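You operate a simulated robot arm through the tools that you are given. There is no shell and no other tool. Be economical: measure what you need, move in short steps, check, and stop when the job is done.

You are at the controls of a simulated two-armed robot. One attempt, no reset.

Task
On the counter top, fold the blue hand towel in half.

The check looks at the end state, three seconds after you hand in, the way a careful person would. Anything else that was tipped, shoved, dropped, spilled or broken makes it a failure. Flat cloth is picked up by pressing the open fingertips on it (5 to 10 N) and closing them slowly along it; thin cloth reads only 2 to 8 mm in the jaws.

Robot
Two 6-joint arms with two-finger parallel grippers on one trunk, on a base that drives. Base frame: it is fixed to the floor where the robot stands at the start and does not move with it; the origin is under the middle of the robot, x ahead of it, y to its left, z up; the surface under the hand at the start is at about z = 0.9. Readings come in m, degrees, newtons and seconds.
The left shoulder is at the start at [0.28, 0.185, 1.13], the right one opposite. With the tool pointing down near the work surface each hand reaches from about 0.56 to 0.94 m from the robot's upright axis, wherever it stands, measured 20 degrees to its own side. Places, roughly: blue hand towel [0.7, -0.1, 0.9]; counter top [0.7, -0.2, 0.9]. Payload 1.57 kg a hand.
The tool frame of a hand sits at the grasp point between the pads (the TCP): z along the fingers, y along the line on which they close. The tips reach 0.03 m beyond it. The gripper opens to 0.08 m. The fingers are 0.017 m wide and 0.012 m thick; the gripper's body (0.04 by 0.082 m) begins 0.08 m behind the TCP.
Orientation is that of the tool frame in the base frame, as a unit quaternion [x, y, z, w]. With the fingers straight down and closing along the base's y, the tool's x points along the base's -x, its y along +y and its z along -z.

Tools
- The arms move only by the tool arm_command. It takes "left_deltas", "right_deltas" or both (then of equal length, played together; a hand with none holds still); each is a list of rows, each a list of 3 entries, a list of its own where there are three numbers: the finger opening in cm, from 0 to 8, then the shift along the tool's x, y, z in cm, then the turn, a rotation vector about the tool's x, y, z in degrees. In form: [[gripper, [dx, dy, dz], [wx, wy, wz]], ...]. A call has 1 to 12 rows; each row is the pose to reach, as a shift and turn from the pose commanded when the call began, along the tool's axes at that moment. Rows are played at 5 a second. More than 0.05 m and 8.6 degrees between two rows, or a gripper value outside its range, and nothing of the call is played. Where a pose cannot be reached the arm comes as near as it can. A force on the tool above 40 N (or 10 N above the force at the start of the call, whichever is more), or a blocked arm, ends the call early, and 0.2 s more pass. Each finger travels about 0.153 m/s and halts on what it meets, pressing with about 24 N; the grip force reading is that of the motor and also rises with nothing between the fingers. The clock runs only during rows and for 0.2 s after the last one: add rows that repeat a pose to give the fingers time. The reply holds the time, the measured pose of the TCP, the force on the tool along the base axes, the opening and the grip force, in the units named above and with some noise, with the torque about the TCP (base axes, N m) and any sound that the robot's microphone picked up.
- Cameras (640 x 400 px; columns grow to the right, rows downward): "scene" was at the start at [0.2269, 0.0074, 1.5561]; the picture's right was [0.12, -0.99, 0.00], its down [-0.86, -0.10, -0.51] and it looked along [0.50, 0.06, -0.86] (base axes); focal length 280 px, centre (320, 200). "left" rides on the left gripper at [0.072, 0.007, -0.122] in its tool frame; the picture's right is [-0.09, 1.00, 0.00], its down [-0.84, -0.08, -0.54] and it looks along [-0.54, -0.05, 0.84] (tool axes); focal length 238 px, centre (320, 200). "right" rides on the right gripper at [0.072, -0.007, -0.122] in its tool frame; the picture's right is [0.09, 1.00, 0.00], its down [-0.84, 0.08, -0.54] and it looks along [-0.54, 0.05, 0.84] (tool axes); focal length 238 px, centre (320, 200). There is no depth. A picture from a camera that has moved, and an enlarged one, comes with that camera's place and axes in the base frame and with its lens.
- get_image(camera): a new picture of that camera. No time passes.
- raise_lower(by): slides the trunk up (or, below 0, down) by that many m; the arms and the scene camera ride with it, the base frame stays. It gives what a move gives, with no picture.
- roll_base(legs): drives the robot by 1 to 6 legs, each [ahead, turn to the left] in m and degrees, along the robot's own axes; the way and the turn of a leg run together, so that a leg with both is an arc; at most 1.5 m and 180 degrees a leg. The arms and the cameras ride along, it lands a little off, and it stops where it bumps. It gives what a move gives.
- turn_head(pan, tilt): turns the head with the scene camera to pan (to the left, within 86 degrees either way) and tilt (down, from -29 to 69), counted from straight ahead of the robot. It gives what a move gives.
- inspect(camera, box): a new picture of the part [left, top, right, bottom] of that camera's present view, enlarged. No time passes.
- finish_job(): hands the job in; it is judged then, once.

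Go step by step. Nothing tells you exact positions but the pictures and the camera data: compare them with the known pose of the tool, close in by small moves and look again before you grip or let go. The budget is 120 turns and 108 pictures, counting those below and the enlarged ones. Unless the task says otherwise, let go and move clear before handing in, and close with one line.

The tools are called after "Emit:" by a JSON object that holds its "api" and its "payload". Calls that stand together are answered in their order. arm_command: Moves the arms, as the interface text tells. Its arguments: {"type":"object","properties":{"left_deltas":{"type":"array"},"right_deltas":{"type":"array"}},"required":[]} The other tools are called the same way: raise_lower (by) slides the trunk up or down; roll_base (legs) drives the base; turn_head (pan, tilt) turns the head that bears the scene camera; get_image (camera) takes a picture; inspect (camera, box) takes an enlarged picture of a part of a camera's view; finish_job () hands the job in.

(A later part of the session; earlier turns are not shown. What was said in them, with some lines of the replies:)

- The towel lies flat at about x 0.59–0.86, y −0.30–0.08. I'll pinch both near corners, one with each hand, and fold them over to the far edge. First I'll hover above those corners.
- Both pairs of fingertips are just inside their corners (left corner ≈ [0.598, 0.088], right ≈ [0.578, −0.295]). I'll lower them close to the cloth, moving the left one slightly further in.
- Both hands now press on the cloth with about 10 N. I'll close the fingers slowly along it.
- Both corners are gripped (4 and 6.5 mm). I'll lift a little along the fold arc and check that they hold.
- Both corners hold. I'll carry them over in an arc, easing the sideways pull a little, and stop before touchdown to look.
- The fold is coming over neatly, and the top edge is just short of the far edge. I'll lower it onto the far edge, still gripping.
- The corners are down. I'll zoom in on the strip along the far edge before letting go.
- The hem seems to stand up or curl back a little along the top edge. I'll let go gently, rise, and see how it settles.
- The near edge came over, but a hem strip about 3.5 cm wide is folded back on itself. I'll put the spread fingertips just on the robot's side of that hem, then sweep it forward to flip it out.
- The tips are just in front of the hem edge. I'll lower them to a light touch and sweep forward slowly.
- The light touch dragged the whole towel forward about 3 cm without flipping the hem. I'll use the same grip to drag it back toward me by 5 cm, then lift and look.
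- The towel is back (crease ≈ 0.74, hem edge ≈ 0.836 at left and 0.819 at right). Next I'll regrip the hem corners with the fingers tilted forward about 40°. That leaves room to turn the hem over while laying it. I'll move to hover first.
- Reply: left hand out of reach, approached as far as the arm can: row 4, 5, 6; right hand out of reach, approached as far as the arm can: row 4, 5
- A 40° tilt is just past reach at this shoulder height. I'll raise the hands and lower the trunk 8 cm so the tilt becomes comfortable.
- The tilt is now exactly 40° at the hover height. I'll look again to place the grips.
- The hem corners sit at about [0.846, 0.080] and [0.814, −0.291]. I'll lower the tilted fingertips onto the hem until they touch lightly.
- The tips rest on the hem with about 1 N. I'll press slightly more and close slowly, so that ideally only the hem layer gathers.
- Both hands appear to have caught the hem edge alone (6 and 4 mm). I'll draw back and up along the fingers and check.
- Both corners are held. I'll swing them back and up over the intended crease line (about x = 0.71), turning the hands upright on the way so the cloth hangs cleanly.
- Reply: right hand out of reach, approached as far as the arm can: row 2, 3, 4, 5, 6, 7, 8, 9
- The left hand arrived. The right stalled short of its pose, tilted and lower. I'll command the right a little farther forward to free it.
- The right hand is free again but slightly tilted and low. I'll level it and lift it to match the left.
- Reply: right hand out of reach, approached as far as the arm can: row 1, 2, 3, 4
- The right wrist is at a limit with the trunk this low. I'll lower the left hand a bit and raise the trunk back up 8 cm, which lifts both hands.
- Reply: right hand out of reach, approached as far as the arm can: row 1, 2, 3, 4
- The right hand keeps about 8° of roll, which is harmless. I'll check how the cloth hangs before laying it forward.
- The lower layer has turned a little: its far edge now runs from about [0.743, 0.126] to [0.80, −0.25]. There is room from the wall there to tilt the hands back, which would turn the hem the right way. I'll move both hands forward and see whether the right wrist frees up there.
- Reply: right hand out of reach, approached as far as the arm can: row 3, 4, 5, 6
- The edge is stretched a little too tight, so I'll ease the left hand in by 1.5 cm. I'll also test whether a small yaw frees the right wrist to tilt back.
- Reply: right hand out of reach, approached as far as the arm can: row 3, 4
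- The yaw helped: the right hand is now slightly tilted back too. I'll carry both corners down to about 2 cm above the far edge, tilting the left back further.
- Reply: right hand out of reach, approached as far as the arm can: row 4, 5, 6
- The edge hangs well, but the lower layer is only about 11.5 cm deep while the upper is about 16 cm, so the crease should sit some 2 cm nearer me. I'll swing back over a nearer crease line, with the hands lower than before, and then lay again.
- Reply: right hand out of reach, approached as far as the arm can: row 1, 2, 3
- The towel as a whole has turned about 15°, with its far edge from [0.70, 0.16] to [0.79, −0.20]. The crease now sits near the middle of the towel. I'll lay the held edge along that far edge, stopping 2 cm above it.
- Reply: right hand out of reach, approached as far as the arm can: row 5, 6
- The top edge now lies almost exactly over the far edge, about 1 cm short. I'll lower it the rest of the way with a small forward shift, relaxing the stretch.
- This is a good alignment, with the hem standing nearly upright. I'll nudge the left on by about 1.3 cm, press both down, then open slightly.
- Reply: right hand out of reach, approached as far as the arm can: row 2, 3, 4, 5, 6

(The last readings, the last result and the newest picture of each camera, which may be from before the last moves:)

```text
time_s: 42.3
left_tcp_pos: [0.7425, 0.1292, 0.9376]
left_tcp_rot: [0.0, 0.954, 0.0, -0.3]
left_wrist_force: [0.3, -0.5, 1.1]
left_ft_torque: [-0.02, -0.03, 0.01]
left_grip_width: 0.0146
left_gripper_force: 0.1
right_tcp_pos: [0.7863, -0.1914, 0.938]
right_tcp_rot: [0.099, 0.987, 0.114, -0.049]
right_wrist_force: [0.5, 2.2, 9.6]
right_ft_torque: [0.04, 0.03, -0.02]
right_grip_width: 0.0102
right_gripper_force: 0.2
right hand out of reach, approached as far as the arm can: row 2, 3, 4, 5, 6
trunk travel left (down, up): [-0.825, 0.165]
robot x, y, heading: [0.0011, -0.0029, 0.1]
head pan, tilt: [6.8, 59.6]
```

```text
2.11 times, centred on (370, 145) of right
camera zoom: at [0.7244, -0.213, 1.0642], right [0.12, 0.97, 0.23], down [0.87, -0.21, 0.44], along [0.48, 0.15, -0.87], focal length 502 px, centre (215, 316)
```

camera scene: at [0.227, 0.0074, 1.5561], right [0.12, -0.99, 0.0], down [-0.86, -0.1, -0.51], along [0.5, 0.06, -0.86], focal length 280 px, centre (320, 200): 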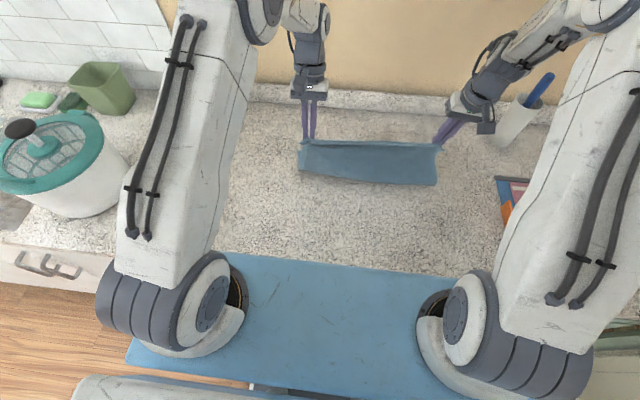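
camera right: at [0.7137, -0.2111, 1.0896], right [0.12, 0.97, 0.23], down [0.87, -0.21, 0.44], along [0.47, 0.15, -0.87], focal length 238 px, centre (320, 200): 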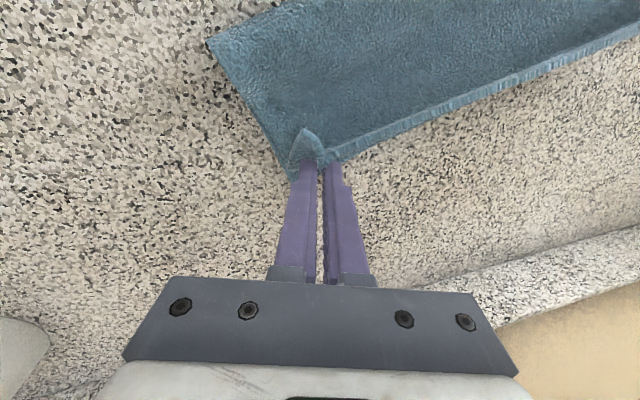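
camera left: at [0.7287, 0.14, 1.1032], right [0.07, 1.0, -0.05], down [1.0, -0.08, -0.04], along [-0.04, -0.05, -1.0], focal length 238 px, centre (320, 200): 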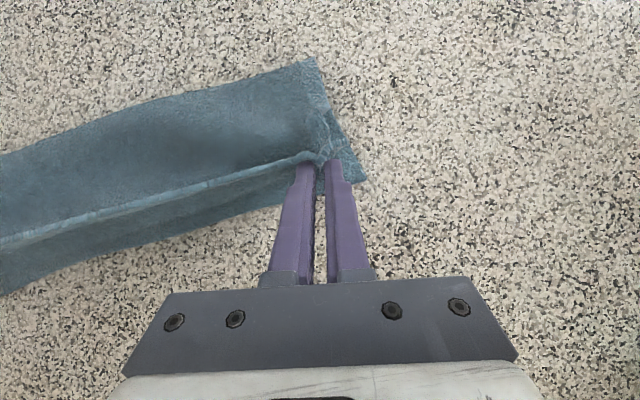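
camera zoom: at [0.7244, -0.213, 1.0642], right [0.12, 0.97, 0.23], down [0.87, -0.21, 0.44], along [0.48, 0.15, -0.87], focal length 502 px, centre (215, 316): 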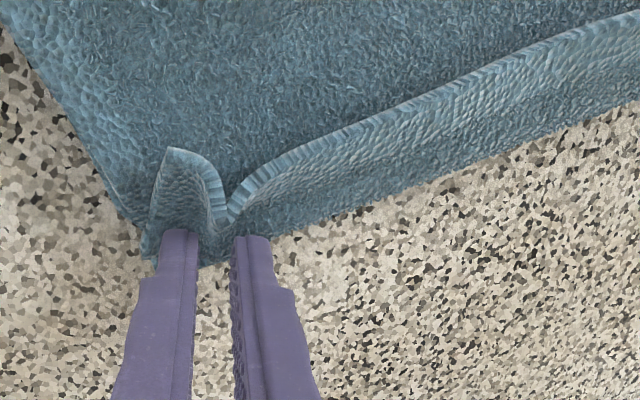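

Both corners are down along the far edge with the hem still standing. I'll draw the fingers out up and forward so they pull the hem over the far side.

Emit:
{"api": "arm_command", "payload": {"left_deltas": [[1.4, [-0.8, 0, -0.8], [0, 0, 0]], [1.4, [-1.6, 0, -1.6], [0, 0, 0]], [1.6, [-2.4, 0, -2.8], [0, 0, 0]], [2, [-3.2, 0, -4.2], [0, 0, 0]], [3, [-3.6, 0, -6.5], [0, 0, 0]], [3, [-3.6, 0, -8], [0, 0, 0]], [3, [-3.6, 0, -8], [0, 0, 0]]], "right_deltas": [[1.4, [-1.3, 0, -0.6], [0, 0, 0]], [1.4, [-2.4, 0, -1.2], [0, 0, 0]], [1.6, [-3.2, 0, -2.4], [0, 0, 0]], [2, [-3.6, 0, -4], [0, 0, 0]], [3, [-3.6, 0, -6.5], [0, 0, 0]], [3, [-3.6, 0, -9], [0, 0, 0]], [3, [-3.6, 0, -9], [0, 0, 0]]]}}

Emit:
{"api": "get_image", "payload": {"camera": "left"}}

Emit:
{"api": "inspect", "payload": {"camera": "scene", "box": [260, 80, 480, 217]}}

```text
time_s: 43.9
left_tcp_pos: [0.7704, 0.134, 0.9794]
left_tcp_rot: [0.0, 0.954, 0.0, -0.301]
left_wrist_force: [-0.9, 0.6, 1.5]
left_ft_torque: [0.02, -0.02, 0.01]
left_grip_width: 0.0299
left_gripper_force: 0.1
left hand out of reach, approached as far as the arm can: row 3, 4, 5, 6, 7
right_tcp_pos: [0.8103, -0.2251, 1.013]
right_tcp_rot: [0.098, 0.986, 0.127, -0.045]
right_wrist_force: [0.2, -0.2, 0.5]
right_ft_torque: [0.03, 0.0, 0.02]
right_grip_width: 0.03
right_gripper_force: 0.1
right hand out of reach, approached as far as the arm can: row 1, 2, 3, 4, 5, 6, 7
trunk travel left (down, up): [-0.825, 0.165]
robot x, y, heading: [0.0011, -0.0038, -0.0]
head pan, tilt: [6.8, 59.6]
```

```text
40 pictures are left
camera left: at [0.7805, 0.1405, 1.1211], right [0.08, 1.0, -0.05], down [1.0, -0.08, -0.04], along [-0.04, -0.05, -1.0], focal length 238 px, centre (320, 200)
```

left: 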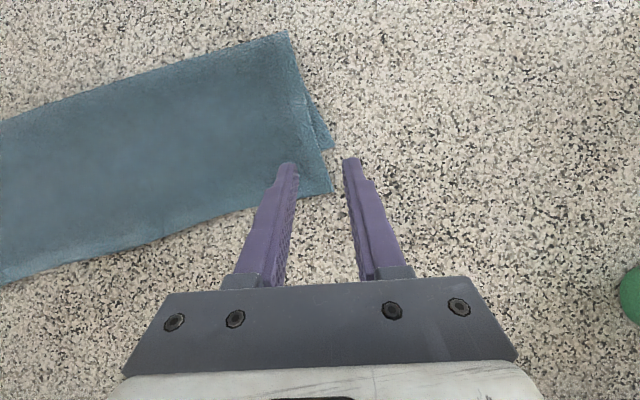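

```text
2.91 times, centred on (370, 148) of scene
camera zoom: at [0.2269, 0.0074, 1.5561], right [0.12, -0.99, 0.0], down [-0.86, -0.1, -0.51], along [0.5, 0.06, -0.86], focal length 814 px, centre (174, 350)
```

zoom: 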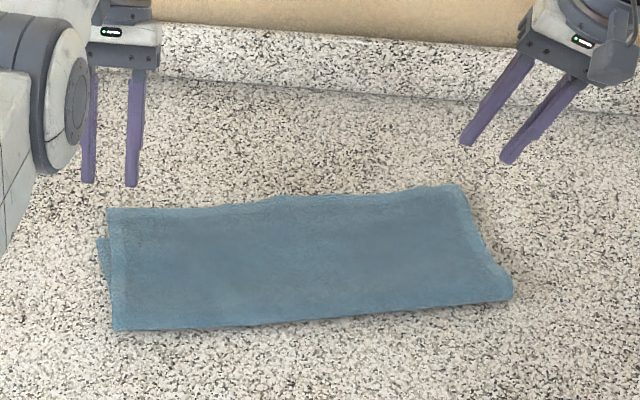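

The hem flipped out and the towel now lies folded. At the left the top edge overshoots the lower corner by about 3–4 cm. I'll lift the hands clear and measure both ends.

Emit:
{"api": "arm_command", "payload": {"left_deltas": [[3, [3, 0, -3], [0, -5, 0]], [3, [5, 0, -7], [0, -11, 0]], [3, [6, 0, -10], [0, -17, 0]], [3, [6, 0, -10], [0, -17, 0]]], "right_deltas": [[3, [2, -1.5, -3], [0, 0, 0]], [3, [4, -3, -6], [0, 0, 0]], [3, [5, -5, -8], [0, 0, 0]], [3, [5, -5, -8], [0, 0, 0]]]}}

Emit:
{"api": "get_image", "payload": {"camera": "right"}}

Emit:
{"api": "inspect", "payload": {"camera": "scene", "box": [260, 80, 480, 217]}}

Emit:
{"api": "get_image", "payload": {"camera": "left"}}

```text
time_s: 44.9
left_tcp_pos: [0.7782, 0.133, 1.0964]
left_tcp_rot: [0.0, 0.988, 0.0, -0.155]
left_wrist_force: [-0.4, 0.1, 0.2]
left_ft_torque: [0.0, 0.0, -0.01]
left_grip_width: 0.0298
left_gripper_force: 0.0
right_tcp_pos: [0.7526, -0.2699, 1.0789]
right_tcp_rot: [0.104, 0.985, 0.133, -0.041]
right_wrist_force: [-0.6, -0.1, -0.1]
right_ft_torque: [0.04, 0.01, 0.0]
right_grip_width: 0.0302
right_gripper_force: 0.1
right hand out of reach, approached as far as the arm can: row 1, 2, 3, 4
trunk travel left (down, up): [-0.825, 0.165]
robot x, y, heading: [0.0005, -0.0005, -0.1]
head pan, tilt: [6.8, 59.6]
```

```text
38 pictures are left
camera right: at [0.6876, -0.2965, 1.2027], right [0.12, 0.96, 0.26], down [0.86, -0.24, 0.45], along [0.49, 0.17, -0.85], focal length 238 px, centre (320, 200)
```

right: 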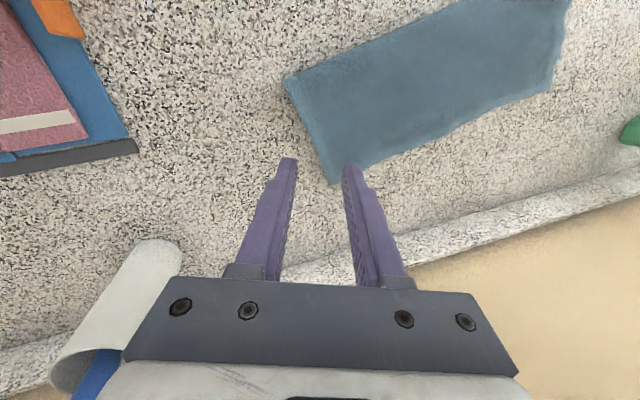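

```text
2.91 times, centred on (370, 148) of scene
camera zoom: at [0.2266, 0.0073, 1.5561], right [0.12, -0.99, 0.0], down [-0.86, -0.1, -0.51], along [0.5, 0.06, -0.86], focal length 814 px, centre (174, 350)
```

zoom: 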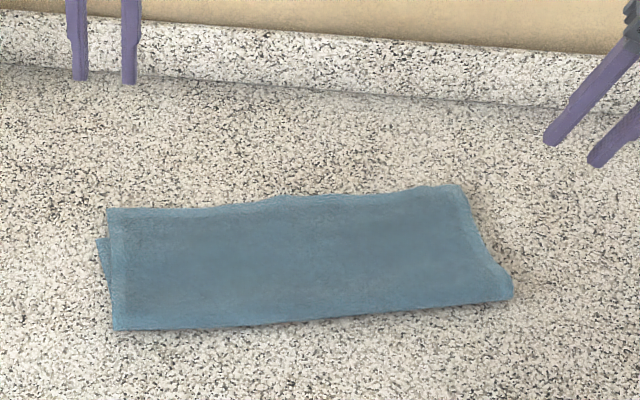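

```text
36 pictures are left
camera left: at [0.7472, 0.1392, 1.2342], right [0.09, 1.0, -0.03], down [0.96, -0.08, 0.26], along [0.25, -0.05, -0.97], focal length 238 px, centre (320, 200)
```

left: 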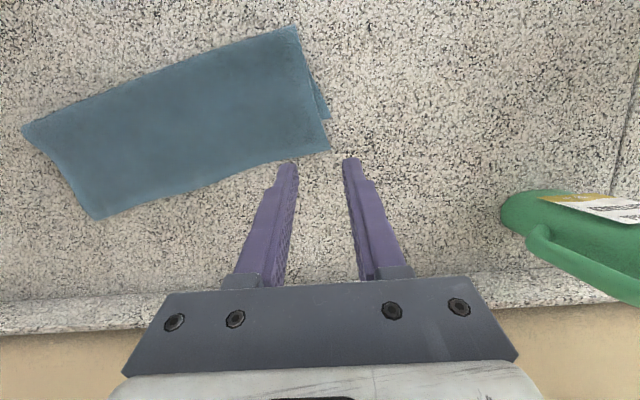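

The fold is clean: the crease runs from [0.617, 0.109] to [0.70, −0.28], but the top layer overhangs the lower one by about 4 cm at left and 2 cm at right. I want to even that out. First I'll free the right wrist by moving the empty hand back toward its starting pose.

Emit:
{"api": "arm_command", "payload": {"right_deltas": [[3, [2.3, -1.1, -0.3], [0, 0, 0]], [3, [4.7, -2.1, -0.6], [0, 0, 0]], [3, [7, -3.2, -0.8], [0, 0, 0]], [3, [9.4, -4.3, -1.1], [2, -0.6, -1.5]], [3, [11.7, -5.3, -1.4], [4, -1.2, -3]], [3, [14, -6.4, -1.6], [6, -1.8, -4.5]], [3, [16.4, -7.4, -1.9], [8, -2.4, -6]], [3, [18.7, -8.5, -2.2], [10, -3, -8]], [3, [18.7, -8.5, -2.2], [15.3, -4.7, -12]], [3, [18.7, -8.5, -2.2], [15.3, -4.7, -12]]]}}

Emit:
{"api": "get_image", "payload": {"camera": "scene"}}

```text
time_s: 47.1
left_tcp_pos: [0.7788, 0.1328, 1.0965]
left_tcp_rot: [0.0, 0.988, 0.0, -0.157]
left_wrist_force: [-0.2, 0.1, 0.4]
left_ft_torque: [0.01, -0.01, -0.01]
left_grip_width: 0.0301
left_gripper_force: 0.0
right_tcp_pos: [0.5342, -0.3116, 1.0496]
right_tcp_rot: [-0.001, 0.999, 0.031, 0.04]
right_wrist_force: [0.3, -0.1, 0.0]
right_ft_torque: [-0.01, -0.01, 0.02]
right_grip_width: 0.0298
right_gripper_force: 0.1
right hand out of reach, approached as far as the arm can: row 4, 5, 6, 7, 8, 9, 10
trunk travel left (down, up): [-0.825, 0.165]
robot x, y, heading: [-0.0019, 0.0009, 0.0]
head pan, tilt: [6.8, 59.6]
```

```text
35 pictures are left
camera scene: at [0.2268, 0.0073, 1.5561], right [0.12, -0.99, 0.0], down [-0.86, -0.1, -0.51], along [0.5, 0.06, -0.86], focal length 280 px, centre (320, 200)
```

scene: 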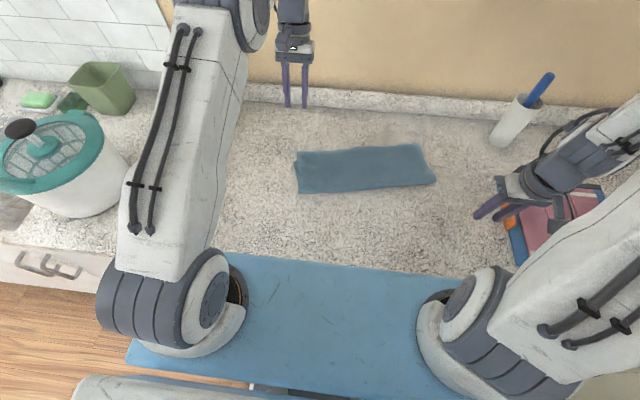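

The right hand is nearly level, but its wrist is still in the flipped branch. I'll swing it up, tilt forward through alignment, and return.

Emit:
{"api": "arm_command", "payload": {"right_deltas": [[3, [-2, 0, -2], [0, -6, 0]], [3, [-4, 0, -4], [0, -12, 0]], [3, [-6, 0, -6], [0, -20, 0]], [3, [-8, 0, -8], [0, -28, 0]], [3, [-10, 0, -10], [0, -36, 0]], [3, [-12, 0, -12], [0, -44, 0]], [3, [-12, 0, -12], [0, -52, 0]], [3, [-12, 0, -12], [0, -60, 0]], [3, [-12, 0, -12], [0, -68, 0]], [3, [-12, 0, -12], [0, -68, 0]]]}}

Emit:
{"api": "get_image", "payload": {"camera": "scene"}}

```text
time_s: 49.3
left_tcp_pos: [0.7779, 0.132, 1.0952]
left_tcp_rot: [0.0, 0.988, -0.001, -0.156]
left_wrist_force: [-0.6, -0.1, -0.5]
left_ft_torque: [0.0, 0.02, -0.01]
left_grip_width: 0.0299
left_gripper_force: 0.1
right_tcp_pos: [0.6737, -0.3514, 1.182]
right_tcp_rot: [0.017, 0.806, 0.027, 0.591]
right_wrist_force: [1.6, 0.8, -1.0]
right_ft_torque: [0.0, 0.0, -0.01]
right_grip_width: 0.0302
right_gripper_force: 0.0
right hand out of reach, approached as far as the arm can: row 7, 8, 9, 10
trunk travel left (down, up): [-0.825, 0.165]
robot x, y, heading: [-0.0016, 0.0015, -0.0]
head pan, tilt: [6.8, 59.6]
```

```text
34 pictures are left
camera scene: at [0.2271, 0.0071, 1.5561], right [0.12, -0.99, 0.0], down [-0.86, -0.1, -0.51], along [0.5, 0.06, -0.86], focal length 280 px, centre (320, 200)
```

scene: 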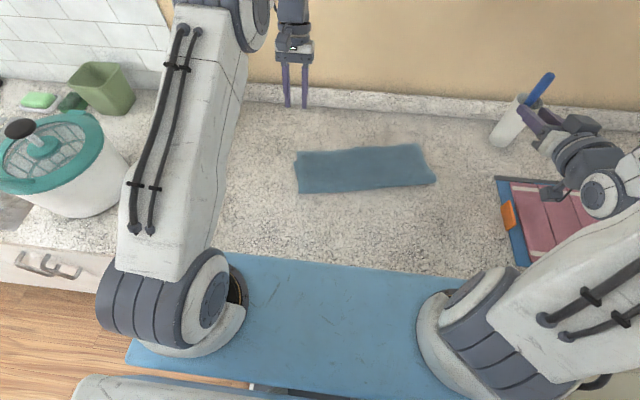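

The hand is now past alignment, tilted about 72° forward. I'll bring it back to vertical.

Emit:
{"api": "arm_command", "payload": {"right_deltas": [[3, [0.4, 0.5, -0.4], [0.3, 7.3, -0.2]], [3, [0.8, 1, -0.8], [0.6, 14.5, -0.4]], [3, [1.3, 1.5, -1.2], [1, 21.8, -0.6]], [3, [1.7, 2, -1.6], [1.3, 29, -0.8]], [3, [2.2, 2.5, -2], [1.6, 36.3, -1]], [3, [2.6, 3, -2.4], [2, 43.5, -1.2]], [3, [3, 3.5, -2.7], [2.3, 50.8, -1.4]], [3, [3.5, 4, -3.1], [2.6, 58, -1.7]], [3, [3.9, 4.5, -3.5], [3, 65.3, -1.9]], [3, [4.3, 5, -3.9], [3.3, 72.5, -2.1]], [3, [4.3, 5, -3.9], [3.3, 72.5, -2.1]]]}}

Emit:
{"api": "get_image", "payload": {"camera": "scene"}}

```text
time_s: 51.7
left_tcp_pos: [0.7779, 0.1319, 1.0957]
left_tcp_rot: [0.0, 0.988, 0.0, -0.156]
left_wrist_force: [0.1, 0.1, -0.8]
left_ft_torque: [-0.05, -0.02, 0.01]
left_grip_width: 0.0299
left_gripper_force: 0.1
right_tcp_pos: [0.6131, -0.311, 1.1235]
right_tcp_rot: [0.001, 0.995, 0.038, 0.096]
right_wrist_force: [-0.1, -0.4, 0.4]
right_ft_torque: [0.0, 0.0, -0.01]
right_grip_width: 0.0298
right_gripper_force: 0.0
right hand out of reach, approached as far as the arm can: row 8, 9, 10, 11
trunk travel left (down, up): [-0.825, 0.165]
robot x, y, heading: [0.0035, -0.0003, 0.1]
head pan, tilt: [6.8, 59.6]
```

```text
33 pictures are left
camera scene: at [0.2267, 0.0075, 1.5561], right [0.12, -0.99, 0.0], down [-0.86, -0.1, -0.51], along [0.5, 0.06, -0.86], focal length 280 px, centre (320, 200)
```

scene: 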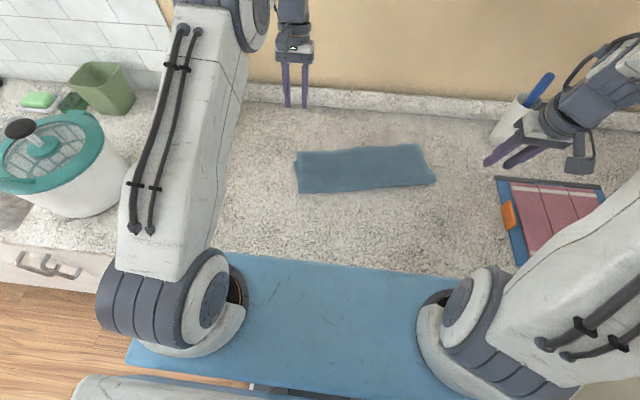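

The right wrist stays in that branch, but with 20° of forward tilt it works without error. I'll use that to grip the top layer's overhanging far corners, where the edge already points the right way, and shift the fold back a few centimetres. Both hands move to hover.

Emit:
{"api": "arm_command", "payload": {"left_deltas": [[3, [-0.2, -0.3, 1.7], [0, -3, 0]], [3, [-0.5, -0.6, 3.4], [0, -6, 0]], [3, [-0.7, -0.9, 5.2], [0, -9, 0]], [3, [-1, -1.2, 6.9], [0, -12, 0]], [3, [-1.2, -1.4, 8.6], [0, -15, 0]], [3, [-1.5, -1.6, 10.3], [0, -18, 0]], [3, [-1.7, -1.7, 12], [0, -18, 0]], [3, [-1.7, -1.7, 12], [0, -18, 0]]], "right_deltas": [[3, [-2.4, 1.5, 2], [0.6, -1.3, 0]], [3, [-4.8, 3, 4.5], [1.2, -2.6, 0]], [3, [-7.2, 4.6, 7.2], [1.9, -3.9, 0]], [3, [-9.6, 6.1, 10], [2.5, -5.2, 0]], [3, [-12, 7.6, 13], [3.1, -6.5, 0]], [3, [-14.4, 9.2, 16.2], [3.8, -7.8, 0]], [3, [-16.8, 10.7, 19.3], [4.4, -9, 0]], [3, [-16.8, 10.7, 19.3], [4.4, -9, 0]]]}}

Emit:
{"api": "get_image", "payload": {"camera": "left"}}

Emit:
{"api": "get_image", "payload": {"camera": "right"}}

```text
time_s: 53.5
left_tcp_pos: [0.7569, 0.1155, 0.9767]
left_tcp_rot: [-0.001, 1.0, -0.001, 0.0]
left_wrist_force: [0.2, -0.6, -0.7]
left_ft_torque: [-0.02, 0.05, 0.0]
left_grip_width: 0.0298
left_gripper_force: 0.0
right_tcp_pos: [0.8025, -0.1795, 0.9824]
right_tcp_rot: [0.012, 0.978, 0.026, 0.205]
right_wrist_force: [-0.3, 0.6, 0.4]
right_ft_torque: [-0.01, 0.0, -0.02]
right_grip_width: 0.0297
right_gripper_force: 0.1
right hand out of reach, approached as far as the arm can: row 6, 7
trunk travel left (down, up): [-0.825, 0.165]
robot x, y, heading: [0.0039, -0.0012, -0.0]
head pan, tilt: [6.8, 59.6]
```

```text
32 pictures are left
camera left: at [0.6848, 0.1223, 1.0984], right [0.09, 1.0, 0.0], down [0.84, -0.08, 0.54], along [0.54, -0.05, -0.84], focal length 238 px, centre (320, 200)
```

left: 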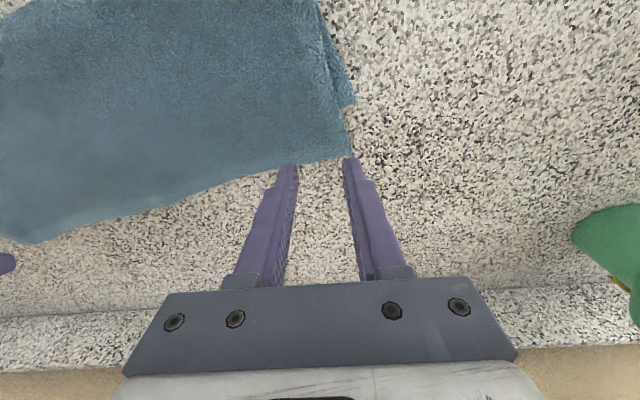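

```text
31 pictures are left
camera right: at [0.6892, -0.1887, 1.0633], right [-0.07, 1.0, 0.02], down [0.55, 0.02, 0.83], along [0.83, 0.07, -0.55], focal length 238 px, centre (320, 200)
```

right: 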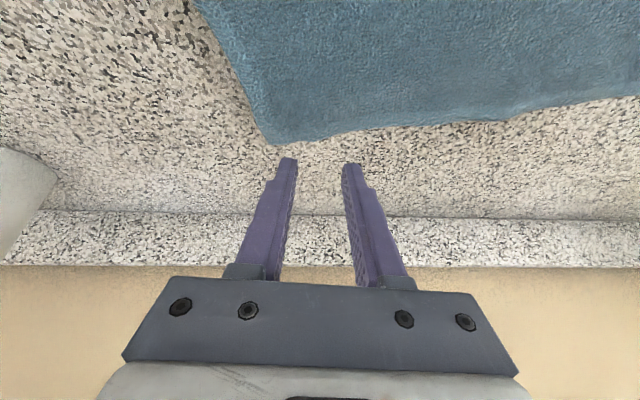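

Left corner is at [0.765, 0.138] and right at [0.839, −0.217]. The tips are almost over their grip points, so I'll descend to just touching.

Emit:
{"api": "arm_command", "payload": {"left_deltas": [[3, [0.3, 0, 2], [0, 0, 0]], [3, [0.3, 0, 3.5], [0, 0, 0]], [3, [0.3, 0, 4.2], [0, 0, 0]], [3, [0.3, 0, 4.3], [0, 0, 0]]], "right_deltas": [[3, [0.1, -0.7, 2], [1.3, 0, 0]], [3, [0.2, -1.4, 3.5], [2.6, 0, 0]], [3, [0.3, -1.5, 4.3], [2.6, 0, 0]], [3, [0.4, -1.5, 4.7], [2.6, 0, 0]]]}}

Emit:
{"api": "get_image", "payload": {"camera": "right"}}

Emit:
{"api": "get_image", "payload": {"camera": "left"}}

```text
time_s: 54.5
left_tcp_pos: [0.7552, 0.1152, 0.9346]
left_tcp_rot: [0.0, 1.0, 0.001, 0.001]
left_wrist_force: [0.6, 0.0, 1.1]
left_ft_torque: [0.03, 0.0, -0.03]
left_grip_width: 0.0303
left_gripper_force: 0.0
right_tcp_pos: [0.8284, -0.2074, 0.933]
right_tcp_rot: [0.01, 0.984, -0.023, 0.178]
right_wrist_force: [-0.1, -4.5, 18.0]
right_ft_torque: [0.18, -0.03, 0.01]
right_grip_width: 0.0259
right_gripper_force: 0.0
right hand out of reach, approached as far as the arm can: row 1, 2, 3
trunk travel left (down, up): [-0.825, 0.165]
robot x, y, heading: [-0.0, -0.0032, -0.0]
head pan, tilt: [6.8, 59.6]
```

```text
30 pictures are left
camera right: at [0.7198, -0.2073, 1.023], right [-0.06, 1.0, -0.07], down [0.6, 0.1, 0.8], along [0.8, 0.0, -0.6], focal length 238 px, centre (320, 200)
```

right: 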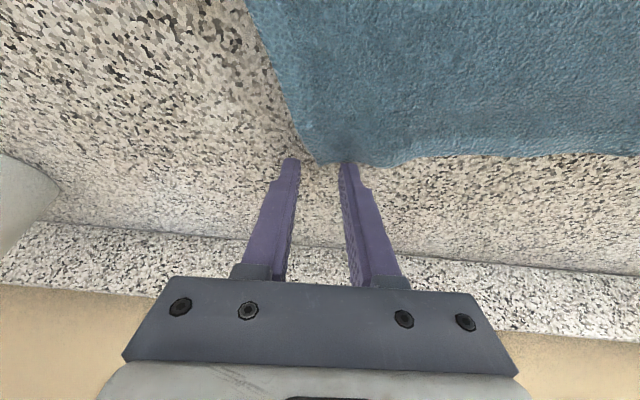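

```text
29 pictures are left
camera left: at [0.6811, 0.1226, 1.0566], right [0.09, 1.0, 0.0], down [0.84, -0.08, 0.54], along [0.54, -0.05, -0.84], focal length 238 px, centre (320, 200)
```

left: 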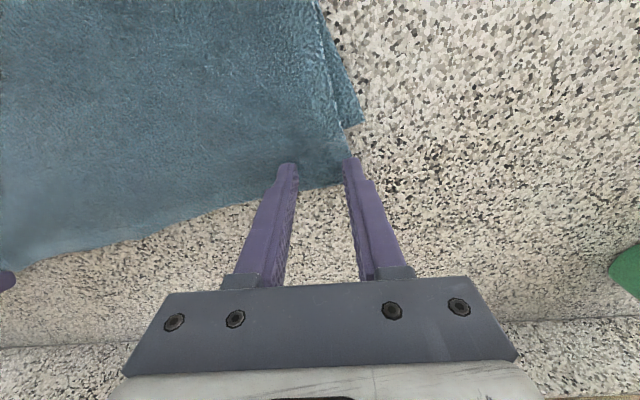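

The right hand shifted off its mark and is pressing 18 N with its outer finger off the cloth. The jump may have un-flipped its wrist, so I'll lift it and try vertical again.

Emit:
{"api": "arm_command", "payload": {"right_deltas": [[3, [-0.5, 0, -1.5], [0, 0, 0]], [3, [-1.2, -0.1, -3], [-0.6, 5, 0]], [3, [-1.8, -0.2, -4.7], [-1.3, 10, -0.5]], [3, [-1.8, -0.2, -4.7], [-2, 15, -0.8]], [3, [-1.8, -0.2, -4.7], [-2.6, 20.5, -1.1]], [3, [-1.8, -0.2, -4.7], [-2.6, 20.5, -1.1]]]}}

```text
time_s: 55.9
left_tcp_pos: [0.7536, 0.1165, 0.9339]
left_tcp_rot: [0.0, 1.0, 0.001, -0.001]
left_wrist_force: [0.2, 0.0, 2.7]
left_ft_torque: [-0.01, 0.03, -0.02]
left_grip_width: 0.03
left_gripper_force: 0.0
right_tcp_pos: [0.8279, -0.2063, 0.9798]
right_tcp_rot: [0.001, 1.0, 0.001, -0.006]
right_wrist_force: [-0.1, 0.5, -0.3]
right_ft_torque: [0.0, 0.01, -0.02]
right_grip_width: 0.0301
right_gripper_force: 0.1
trunk travel left (down, up): [-0.825, 0.165]
robot x, y, heading: [-0.0005, 0.0004, -0.1]
head pan, tilt: [6.8, 59.6]
```

The right wrist is free and exactly vertical now. I'll take a look to place it on its corner.

Emit:
{"api": "get_image", "payload": {"camera": "right"}}

```text
28 pictures are left
camera right: at [0.7583, -0.2132, 1.1034], right [-0.09, 1.0, 0.0], down [0.84, 0.07, 0.53], along [0.53, 0.05, -0.85], focal length 238 px, centre (320, 200)
```

right: 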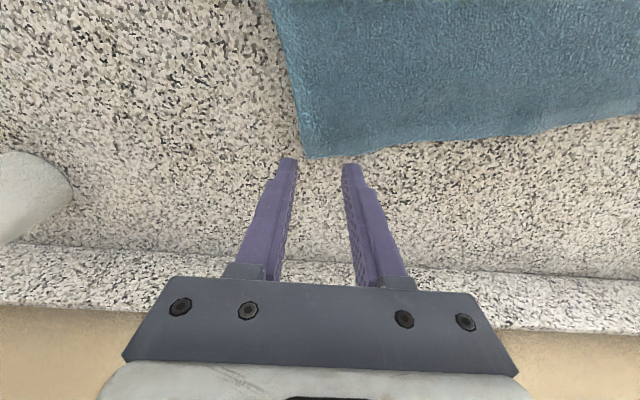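

The right corner is at [0.840, −0.216]; I'll place the fingers just inside it and touch down.

Emit:
{"api": "arm_command", "payload": {"right_deltas": [[3, [0.3, 1, 1.5], [0, 0, 0]], [3, [0.4, 1.5, 3], [0, 0, 0]], [3, [0.4, 1.5, 4.2], [0, 0, 0]], [3, [0.4, 1.5, 4.5], [0, 0, 0]], [3, [0.4, 1.5, 4.5], [0, 0, 0]]]}}

Emit:
{"api": "get_image", "payload": {"camera": "right"}}

```text
time_s: 57.1
left_tcp_pos: [0.7531, 0.1149, 0.9342]
left_tcp_rot: [0.0, 1.0, 0.001, 0.0]
left_wrist_force: [0.7, -0.7, 2.2]
left_ft_torque: [-0.04, -0.01, 0.02]
left_grip_width: 0.0301
left_gripper_force: 0.0
right_tcp_pos: [0.8238, -0.1914, 0.935]
right_tcp_rot: [0.001, 1.0, 0.001, -0.005]
right_wrist_force: [0.9, 0.4, -0.1]
right_ft_torque: [-0.02, 0.03, -0.03]
right_grip_width: 0.03
right_gripper_force: 0.0
trunk travel left (down, up): [-0.825, 0.165]
robot x, y, heading: [0.0006, 0.0017, -0.2]
head pan, tilt: [6.8, 59.6]
```

```text
27 pictures are left
camera right: at [0.7537, -0.198, 1.058], right [-0.09, 1.0, 0.0], down [0.84, 0.07, 0.53], along [0.53, 0.05, -0.84], focal length 238 px, centre (320, 200)
```

right: 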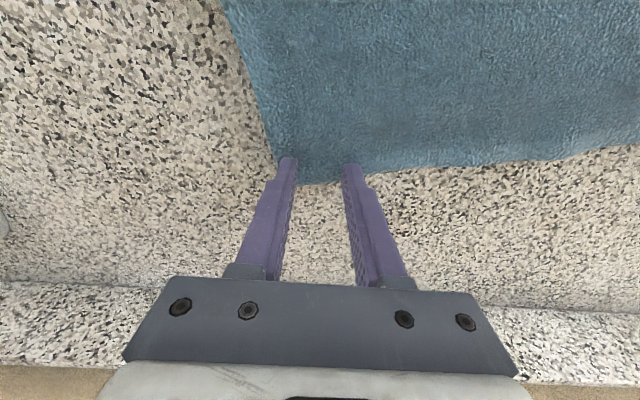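

Both pairs of tips sit on the corners. I'll press to about 5–8 N and close slowly.

Emit:
{"api": "arm_command", "payload": {"left_deltas": [[3, [0, 0, 0.08], [0, 0, 0]], [2.6, [0, 0, 0.08], [0, 0, 0]], [2.2, [0, 0, 0.08], [0, 0, 0]], [1.8, [0, 0, 0.08], [0, 0, 0]], [1.4, [0, 0, 0.08], [0, 0, 0]], [1, [0, 0, 0.08], [0, 0, 0]], [0.6, [0, 0, 0.08], [0, 0, 0]], [0.3, [0, 0, 0.08], [0, 0, 0]], [0, [0, 0, 0.08], [0, 0, 0]], [0, [0, 0, 0.08], [0, 0, 0]], [0, [0, 0, 0.08], [0, 0, 0]]], "right_deltas": [[3, [0, 0, 0.2], [0, 0, 0]], [2.6, [0, 0, 0.2], [0, 0, 0]], [2.2, [0, 0, 0.2], [0, 0, 0]], [1.8, [0, 0, 0.2], [0, 0, 0]], [1.4, [0, 0, 0.2], [0, 0, 0]], [1, [0, 0, 0.2], [0, 0, 0]], [0.6, [0, 0, 0.2], [0, 0, 0]], [0.3, [0, 0, 0.2], [0, 0, 0]], [0, [0, 0, 0.2], [0, 0, 0]], [0, [0, 0, 0.2], [0, 0, 0]], [0, [0, 0, 0.2], [0, 0, 0]]]}}

Emit:
{"api": "get_image", "payload": {"camera": "right"}}

Emit:
{"api": "get_image", "payload": {"camera": "left"}}

```text
time_s: 59.5
left_tcp_pos: [0.754, 0.1171, 0.9338]
left_tcp_rot: [0.0, 1.0, -0.001, 0.0]
left_wrist_force: [1.5, -5.2, 3.8]
left_ft_torque: [-0.21, -0.06, 0.02]
left_grip_width: 0.0038
left_gripper_force: 24.0
right_tcp_pos: [0.8235, -0.1904, 0.9341]
right_tcp_rot: [0.0, 1.0, 0.001, -0.003]
right_wrist_force: [-1.6, 5.7, 4.6]
right_ft_torque: [0.18, 0.05, -0.03]
right_grip_width: 0.0033
right_gripper_force: 24.2
trunk travel left (down, up): [-0.825, 0.165]
robot x, y, heading: [-0.0023, 0.0, -0.0]
head pan, tilt: [6.8, 59.6]
```

```text
26 pictures are left
camera right: at [0.7535, -0.1976, 1.0565], right [-0.09, 1.0, 0.0], down [0.84, 0.07, 0.54], along [0.53, 0.05, -0.84], focal length 238 px, centre (320, 200)
```

right: 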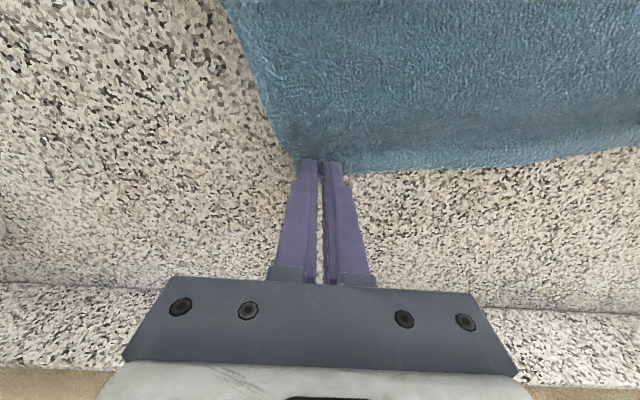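

```text
25 pictures are left
camera left: at [0.6815, 0.1227, 1.0554], right [0.09, 1.0, 0.0], down [0.84, -0.08, 0.54], along [0.54, -0.05, -0.84], focal length 238 px, centre (320, 200)
```

left: 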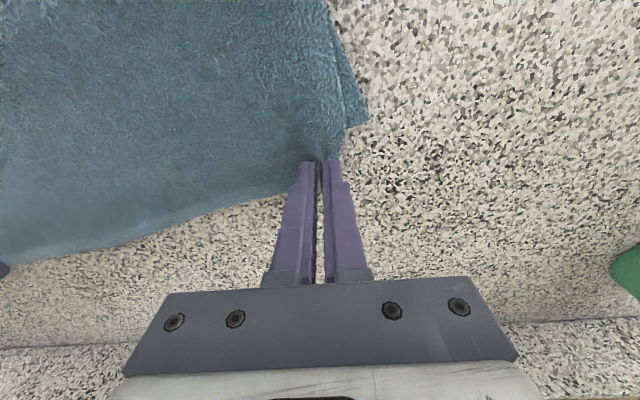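

Single-layer grips on both corners (3.8 and 3.3 mm). I'll swing the edge up and back over the towel, staying loose, so more cloth falls to the lower layer.

Emit:
{"api": "arm_command", "payload": {"left_deltas": [[0, [1, -0.4, -2.5], [0, 0, 0]], [0, [3, -0.9, -5], [0, 0, 0]], [0, [5.2, -1.4, -7.2], [0, 0, 0]], [0, [7.6, -2, -8.8], [0, 0, 0]], [0, [10.2, -2.6, -9.7], [0, 0, 0]], [0, [12.8, -3.2, -9.7], [0, 0, 0]], [0, [15.4, -3.8, -9.1], [0, 0, 0]], [0, [17.6, -4.2, -8.3], [0, 0, 0]], [0, [17.6, -4.2, -8.3], [0, 0, 0]]], "right_deltas": [[0, [1, 0, -2.5], [0, 0, 0]], [0, [3, -0.5, -5], [0, 0, 0]], [0, [5.2, -1.1, -7.2], [0, 0, 0]], [0, [7.5, -1.7, -8.8], [0, 0, 0]], [0, [10, -2.3, -9.7], [0, 0, 0]], [0, [12.5, -2.9, -9.7], [0, 0, 0]], [0, [15, -3.5, -9.1], [0, 0, 0]], [0, [17, -3.9, -8.3], [0, 0, 0]], [0, [17, -3.9, -8.3], [0, 0, 0]]]}}

Emit:
{"api": "get_image", "payload": {"camera": "left"}}

Emit:
{"api": "inspect", "payload": {"camera": "scene", "box": [250, 80, 490, 230]}}

```text
time_s: 61.5
left_tcp_pos: [0.578, 0.0744, 1.0165]
left_tcp_rot: [-0.001, 1.0, 0.0, 0.001]
left_wrist_force: [-0.4, -3.6, 0.3]
left_ft_torque: [-0.1, -0.07, 0.0]
left_grip_width: 0.0039
left_gripper_force: 23.5
right_tcp_pos: [0.6534, -0.2292, 1.0184]
right_tcp_rot: [0.003, 1.0, 0.001, -0.004]
right_wrist_force: [-0.1, 4.6, 0.4]
right_ft_torque: [0.14, 0.02, -0.03]
right_grip_width: 0.0035
right_gripper_force: 24.1
trunk travel left (down, up): [-0.825, 0.165]
robot x, y, heading: [0.0013, 0.0033, 0.2]
head pan, tilt: [6.8, 59.6]
```

```text
24 pictures are left
camera left: at [0.5051, 0.0803, 1.1377], right [0.09, 1.0, 0.0], down [0.84, -0.08, 0.54], along [0.54, -0.05, -0.84], focal length 238 px, centre (320, 200)
```

left: 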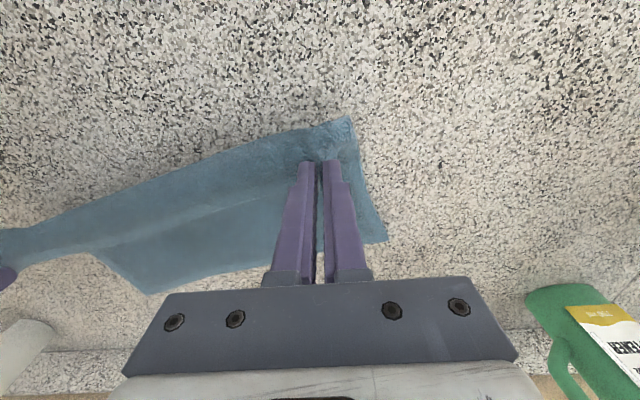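

```text
2.67 times, centred on (370, 155) of scene
camera zoom: at [0.2267, 0.0073, 1.5561], right [0.12, -0.99, 0.0], down [-0.86, -0.1, -0.51], along [0.5, 0.06, -0.86], focal length 746 px, centre (187, 320)
```

zoom: 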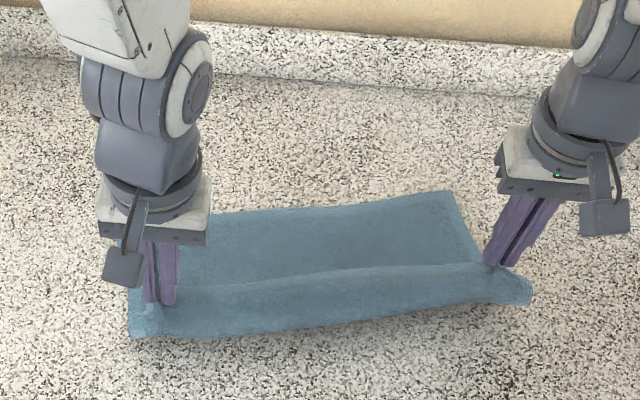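

The lower layer now runs from far edge [0.727, 0.149]–[0.804, −0.220] back to a crease near the true middle. I'll lay the held edge forward onto that far edge, stopping just above it.

Emit:
{"api": "arm_command", "payload": {"left_deltas": [[0, [-2.5, 0.8, -1.2], [0, 0, 0]], [0, [-5, 1.6, -1.8], [0, 0, 0]], [0, [-7.5, 2.4, -1.2], [0, 0, 0]], [0, [-10, 3.1, 0.5], [0, 0, 0]], [0, [-12, 3.7, 2.8], [0, 0, 0]], [0, [-13.5, 4.1, 5.2], [0, 0, 0]], [0, [-14.2, 4.4, 7.2], [0, 0, 0]], [0, [-14.2, 4.4, 7.2], [0, 0, 0]]], "right_deltas": [[0, [-2.4, 0.7, -1.2], [0, 0, 0]], [0, [-4.8, 1.4, -1.8], [0, 0, 0]], [0, [-7.2, 2, -1.2], [0, 0, 0]], [0, [-9.6, 2.7, 0.5], [0, 0, 0]], [0, [-11.5, 3.2, 2.8], [0, 0, 0]], [0, [-12.9, 3.6, 5.2], [0, 0, 0]], [0, [-13.6, 3.7, 7.3], [0, 0, 0]], [0, [-13.6, 3.7, 7.3], [0, 0, 0]]]}}

Emit:
{"api": "get_image", "payload": {"camera": "left"}}

Emit:
{"api": "get_image", "payload": {"camera": "right"}}

Emit:
{"api": "inspect", "payload": {"camera": "scene", "box": [250, 80, 490, 230]}}

```text
time_s: 63.3
left_tcp_pos: [0.7204, 0.1185, 0.9441]
left_tcp_rot: [-0.001, 1.0, 0.0, 0.0]
left_wrist_force: [0.7, -7.5, -1.0]
left_ft_torque: [-0.27, -0.05, 0.06]
left_grip_width: 0.0038
left_gripper_force: 24.2
right_tcp_pos: [0.7906, -0.1926, 0.9428]
right_tcp_rot: [0.001, 1.0, 0.001, -0.004]
right_wrist_force: [-0.8, 7.8, 0.1]
right_ft_torque: [0.23, 0.06, -0.11]
right_grip_width: 0.0038
right_gripper_force: 23.8
trunk travel left (down, up): [-0.825, 0.165]
robot x, y, heading: [-0.003, -0.0003, -0.1]
head pan, tilt: [6.8, 59.6]
```

```text
22 pictures are left
camera left: at [0.6481, 0.1248, 1.066], right [0.09, 1.0, 0.0], down [0.84, -0.08, 0.54], along [0.54, -0.05, -0.84], focal length 238 px, centre (320, 200)
```

left: 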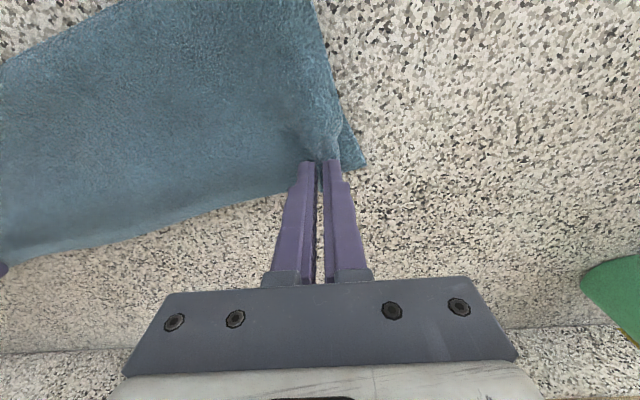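

```text
21 pictures are left
camera right: at [0.7204, -0.1992, 1.0659], right [-0.09, 1.0, 0.0], down [0.84, 0.07, 0.53], along [0.53, 0.05, -0.84], focal length 238 px, centre (320, 200)
```

right: 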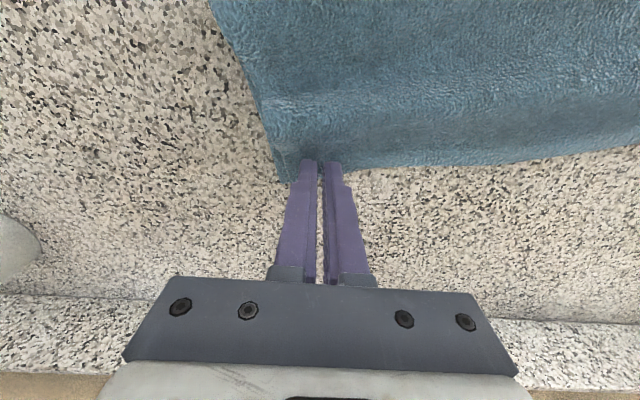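

```text
2.67 times, centred on (370, 155) of scene
camera zoom: at [0.2272, 0.0074, 1.5561], right [0.12, -0.99, 0.0], down [-0.86, -0.1, -0.51], along [0.5, 0.06, -0.86], focal length 746 px, centre (187, 320)
```

zoom: 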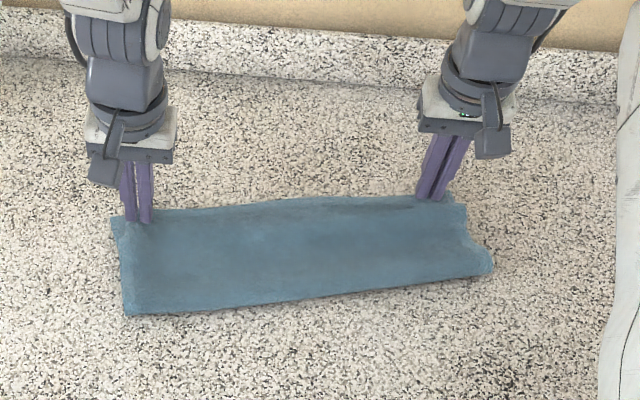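

The edges now match very closely. I'll lower the last half centimetre, relax the stretch, let go and rise.

Emit:
{"api": "arm_command", "payload": {"left_deltas": [[0, [0, -0.3, 0.3], [0, 0, 0]], [0, [0, -0.4, 0.6], [0, 0, 0]], [0.8, [0, -0.4, 0.6], [0, 0, 0]], [1.6, [0, -0.4, 0.5], [0, 0, 0]], [2.4, [0, -0.4, 0.3], [0, 0, 0]], [2.4, [0, -0.4, -1], [0, 0, 0]], [2.4, [0, -0.4, -3], [0, 0, 0]], [2.4, [0, -0.4, -7], [0, 0, 0]], [2.4, [0, -0.4, -11], [0, 0, 0]], [2.4, [0, 1, -15], [0, 0, 0]]], "right_deltas": [[0, [0, 0.3, 0.3], [0, 0, 0]], [0, [0, 0.4, 0.5], [0, 0, 0]], [0.8, [0, 0.4, 0.5], [0, 0, 0]], [1.6, [0, 0.4, 0.4], [0, 0, 0]], [2.4, [0, 0.4, 0.2], [0, 0, 0]], [2.4, [0, 0.4, -1], [0, 0, 0]], [2.4, [0, 0.4, -3], [0, 0, 0]], [2.4, [0, 0.4, -7], [0, 0, 0]], [2.4, [0, 0.4, -11], [0, 0, 0]], [2.4, [0, -1, -15], [0, 0, 0]]]}}

Emit:
{"api": "get_image", "payload": {"camera": "left"}}

Emit:
{"api": "get_image", "payload": {"camera": "right"}}

Emit:
{"api": "inspect", "payload": {"camera": "scene", "box": [250, 80, 490, 230]}}

```text
time_s: 65.5
left_tcp_pos: [0.7187, 0.1277, 1.0937]
left_tcp_rot: [0.0, 1.0, -0.001, 0.0]
left_wrist_force: [-0.4, -0.4, -0.3]
left_ft_torque: [0.02, 0.0, -0.03]
left_grip_width: 0.0239
left_gripper_force: 0.0
right_tcp_pos: [0.7891, -0.2038, 1.0952]
right_tcp_rot: [0.001, 1.0, 0.001, -0.004]
right_wrist_force: [0.7, 0.2, 0.3]
right_ft_torque: [-0.01, 0.01, 0.0]
right_grip_width: 0.024
right_gripper_force: 0.2
trunk travel left (down, up): [-0.825, 0.165]
robot x, y, heading: [0.0002, 0.0006, 0.2]
head pan, tilt: [6.8, 59.6]
```

```text
19 pictures are left
camera left: at [0.6464, 0.135, 1.216], right [0.09, 1.0, 0.0], down [0.84, -0.08, 0.54], along [0.54, -0.05, -0.84], focal length 238 px, centre (320, 200)
```

left: 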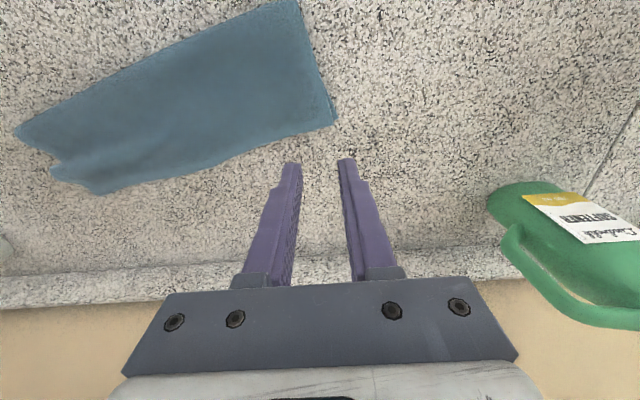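

```text
18 pictures are left
camera right: at [0.7211, -0.2105, 1.2174], right [-0.09, 1.0, 0.0], down [0.84, 0.07, 0.53], along [0.53, 0.05, -0.85], focal length 238 px, centre (320, 200)
```

right: 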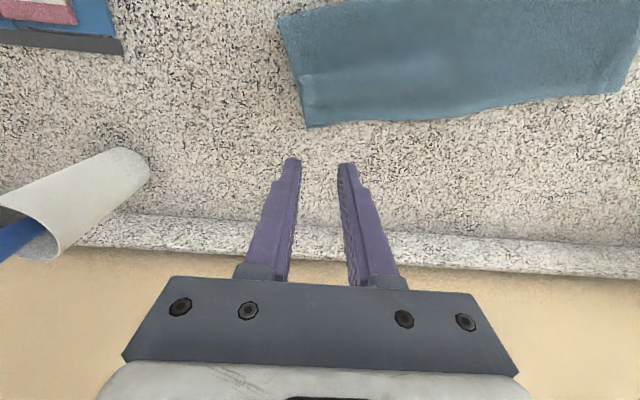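

```text
2.67 times, centred on (370, 155) of scene
camera zoom: at [0.227, 0.0074, 1.556], right [0.12, -0.99, 0.0], down [-0.86, -0.1, -0.51], along [0.5, 0.06, -0.86], focal length 746 px, centre (187, 320)
```

zoom: 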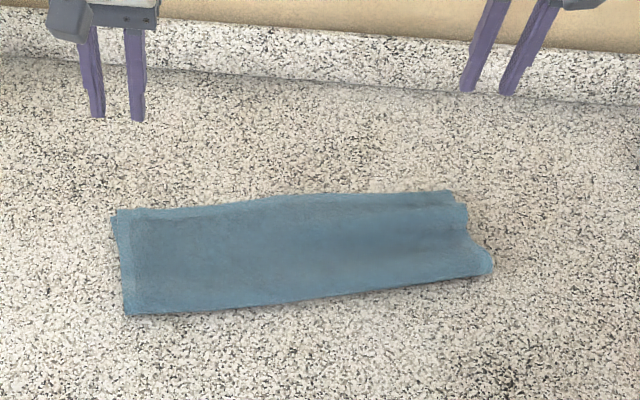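

The fold looks even. I'll check the right-hand end close up, where a small wave shows.

Emit:
{"api": "inspect", "payload": {"camera": "right", "box": [250, 0, 490, 150]}}

Emit:
{"api": "inspect", "payload": {"camera": "left", "box": [0, 0, 360, 220]}}

```text
2.67 times, centred on (370, 75) of right
camera zoom: at [0.7211, -0.2105, 1.2174], right [-0.09, 1.0, 0.0], down [0.84, 0.07, 0.53], along [0.53, 0.05, -0.85], focal length 636 px, centre (187, 533)
```

zoom: 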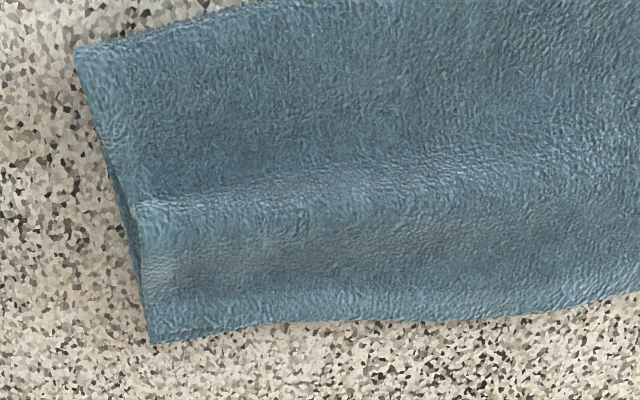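

```text
1.78 times, centred on (180, 110) of left
camera zoom: at [0.6464, 0.135, 1.216], right [0.09, 1.0, 0.0], down [0.84, -0.08, 0.54], along [0.54, -0.05, -0.84], focal length 424 px, centre (569, 360)
```

zoom: 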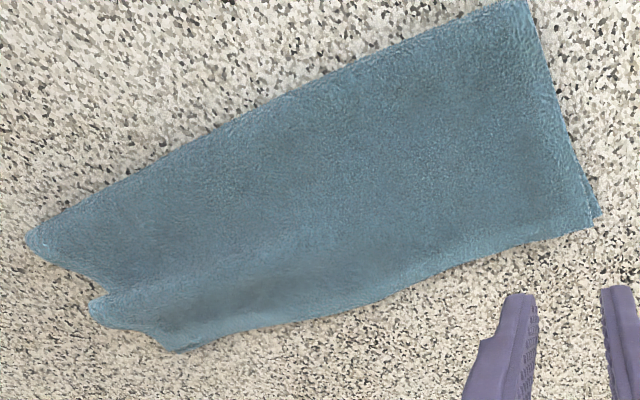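

The towel is folded in half with its edges aligned. Only a slight soft wave remains at the right end, nothing else was disturbed, and both hands are clear above it. I'm handing in.

Emit:
{"api": "finish_job", "payload": {}}

```text
The job is handed in.
```

The blue towel is folded in half on the counter with its edges matched. It lies turned about 12°, a slight soft wave remains at the right end, and nothing else was disturbed.
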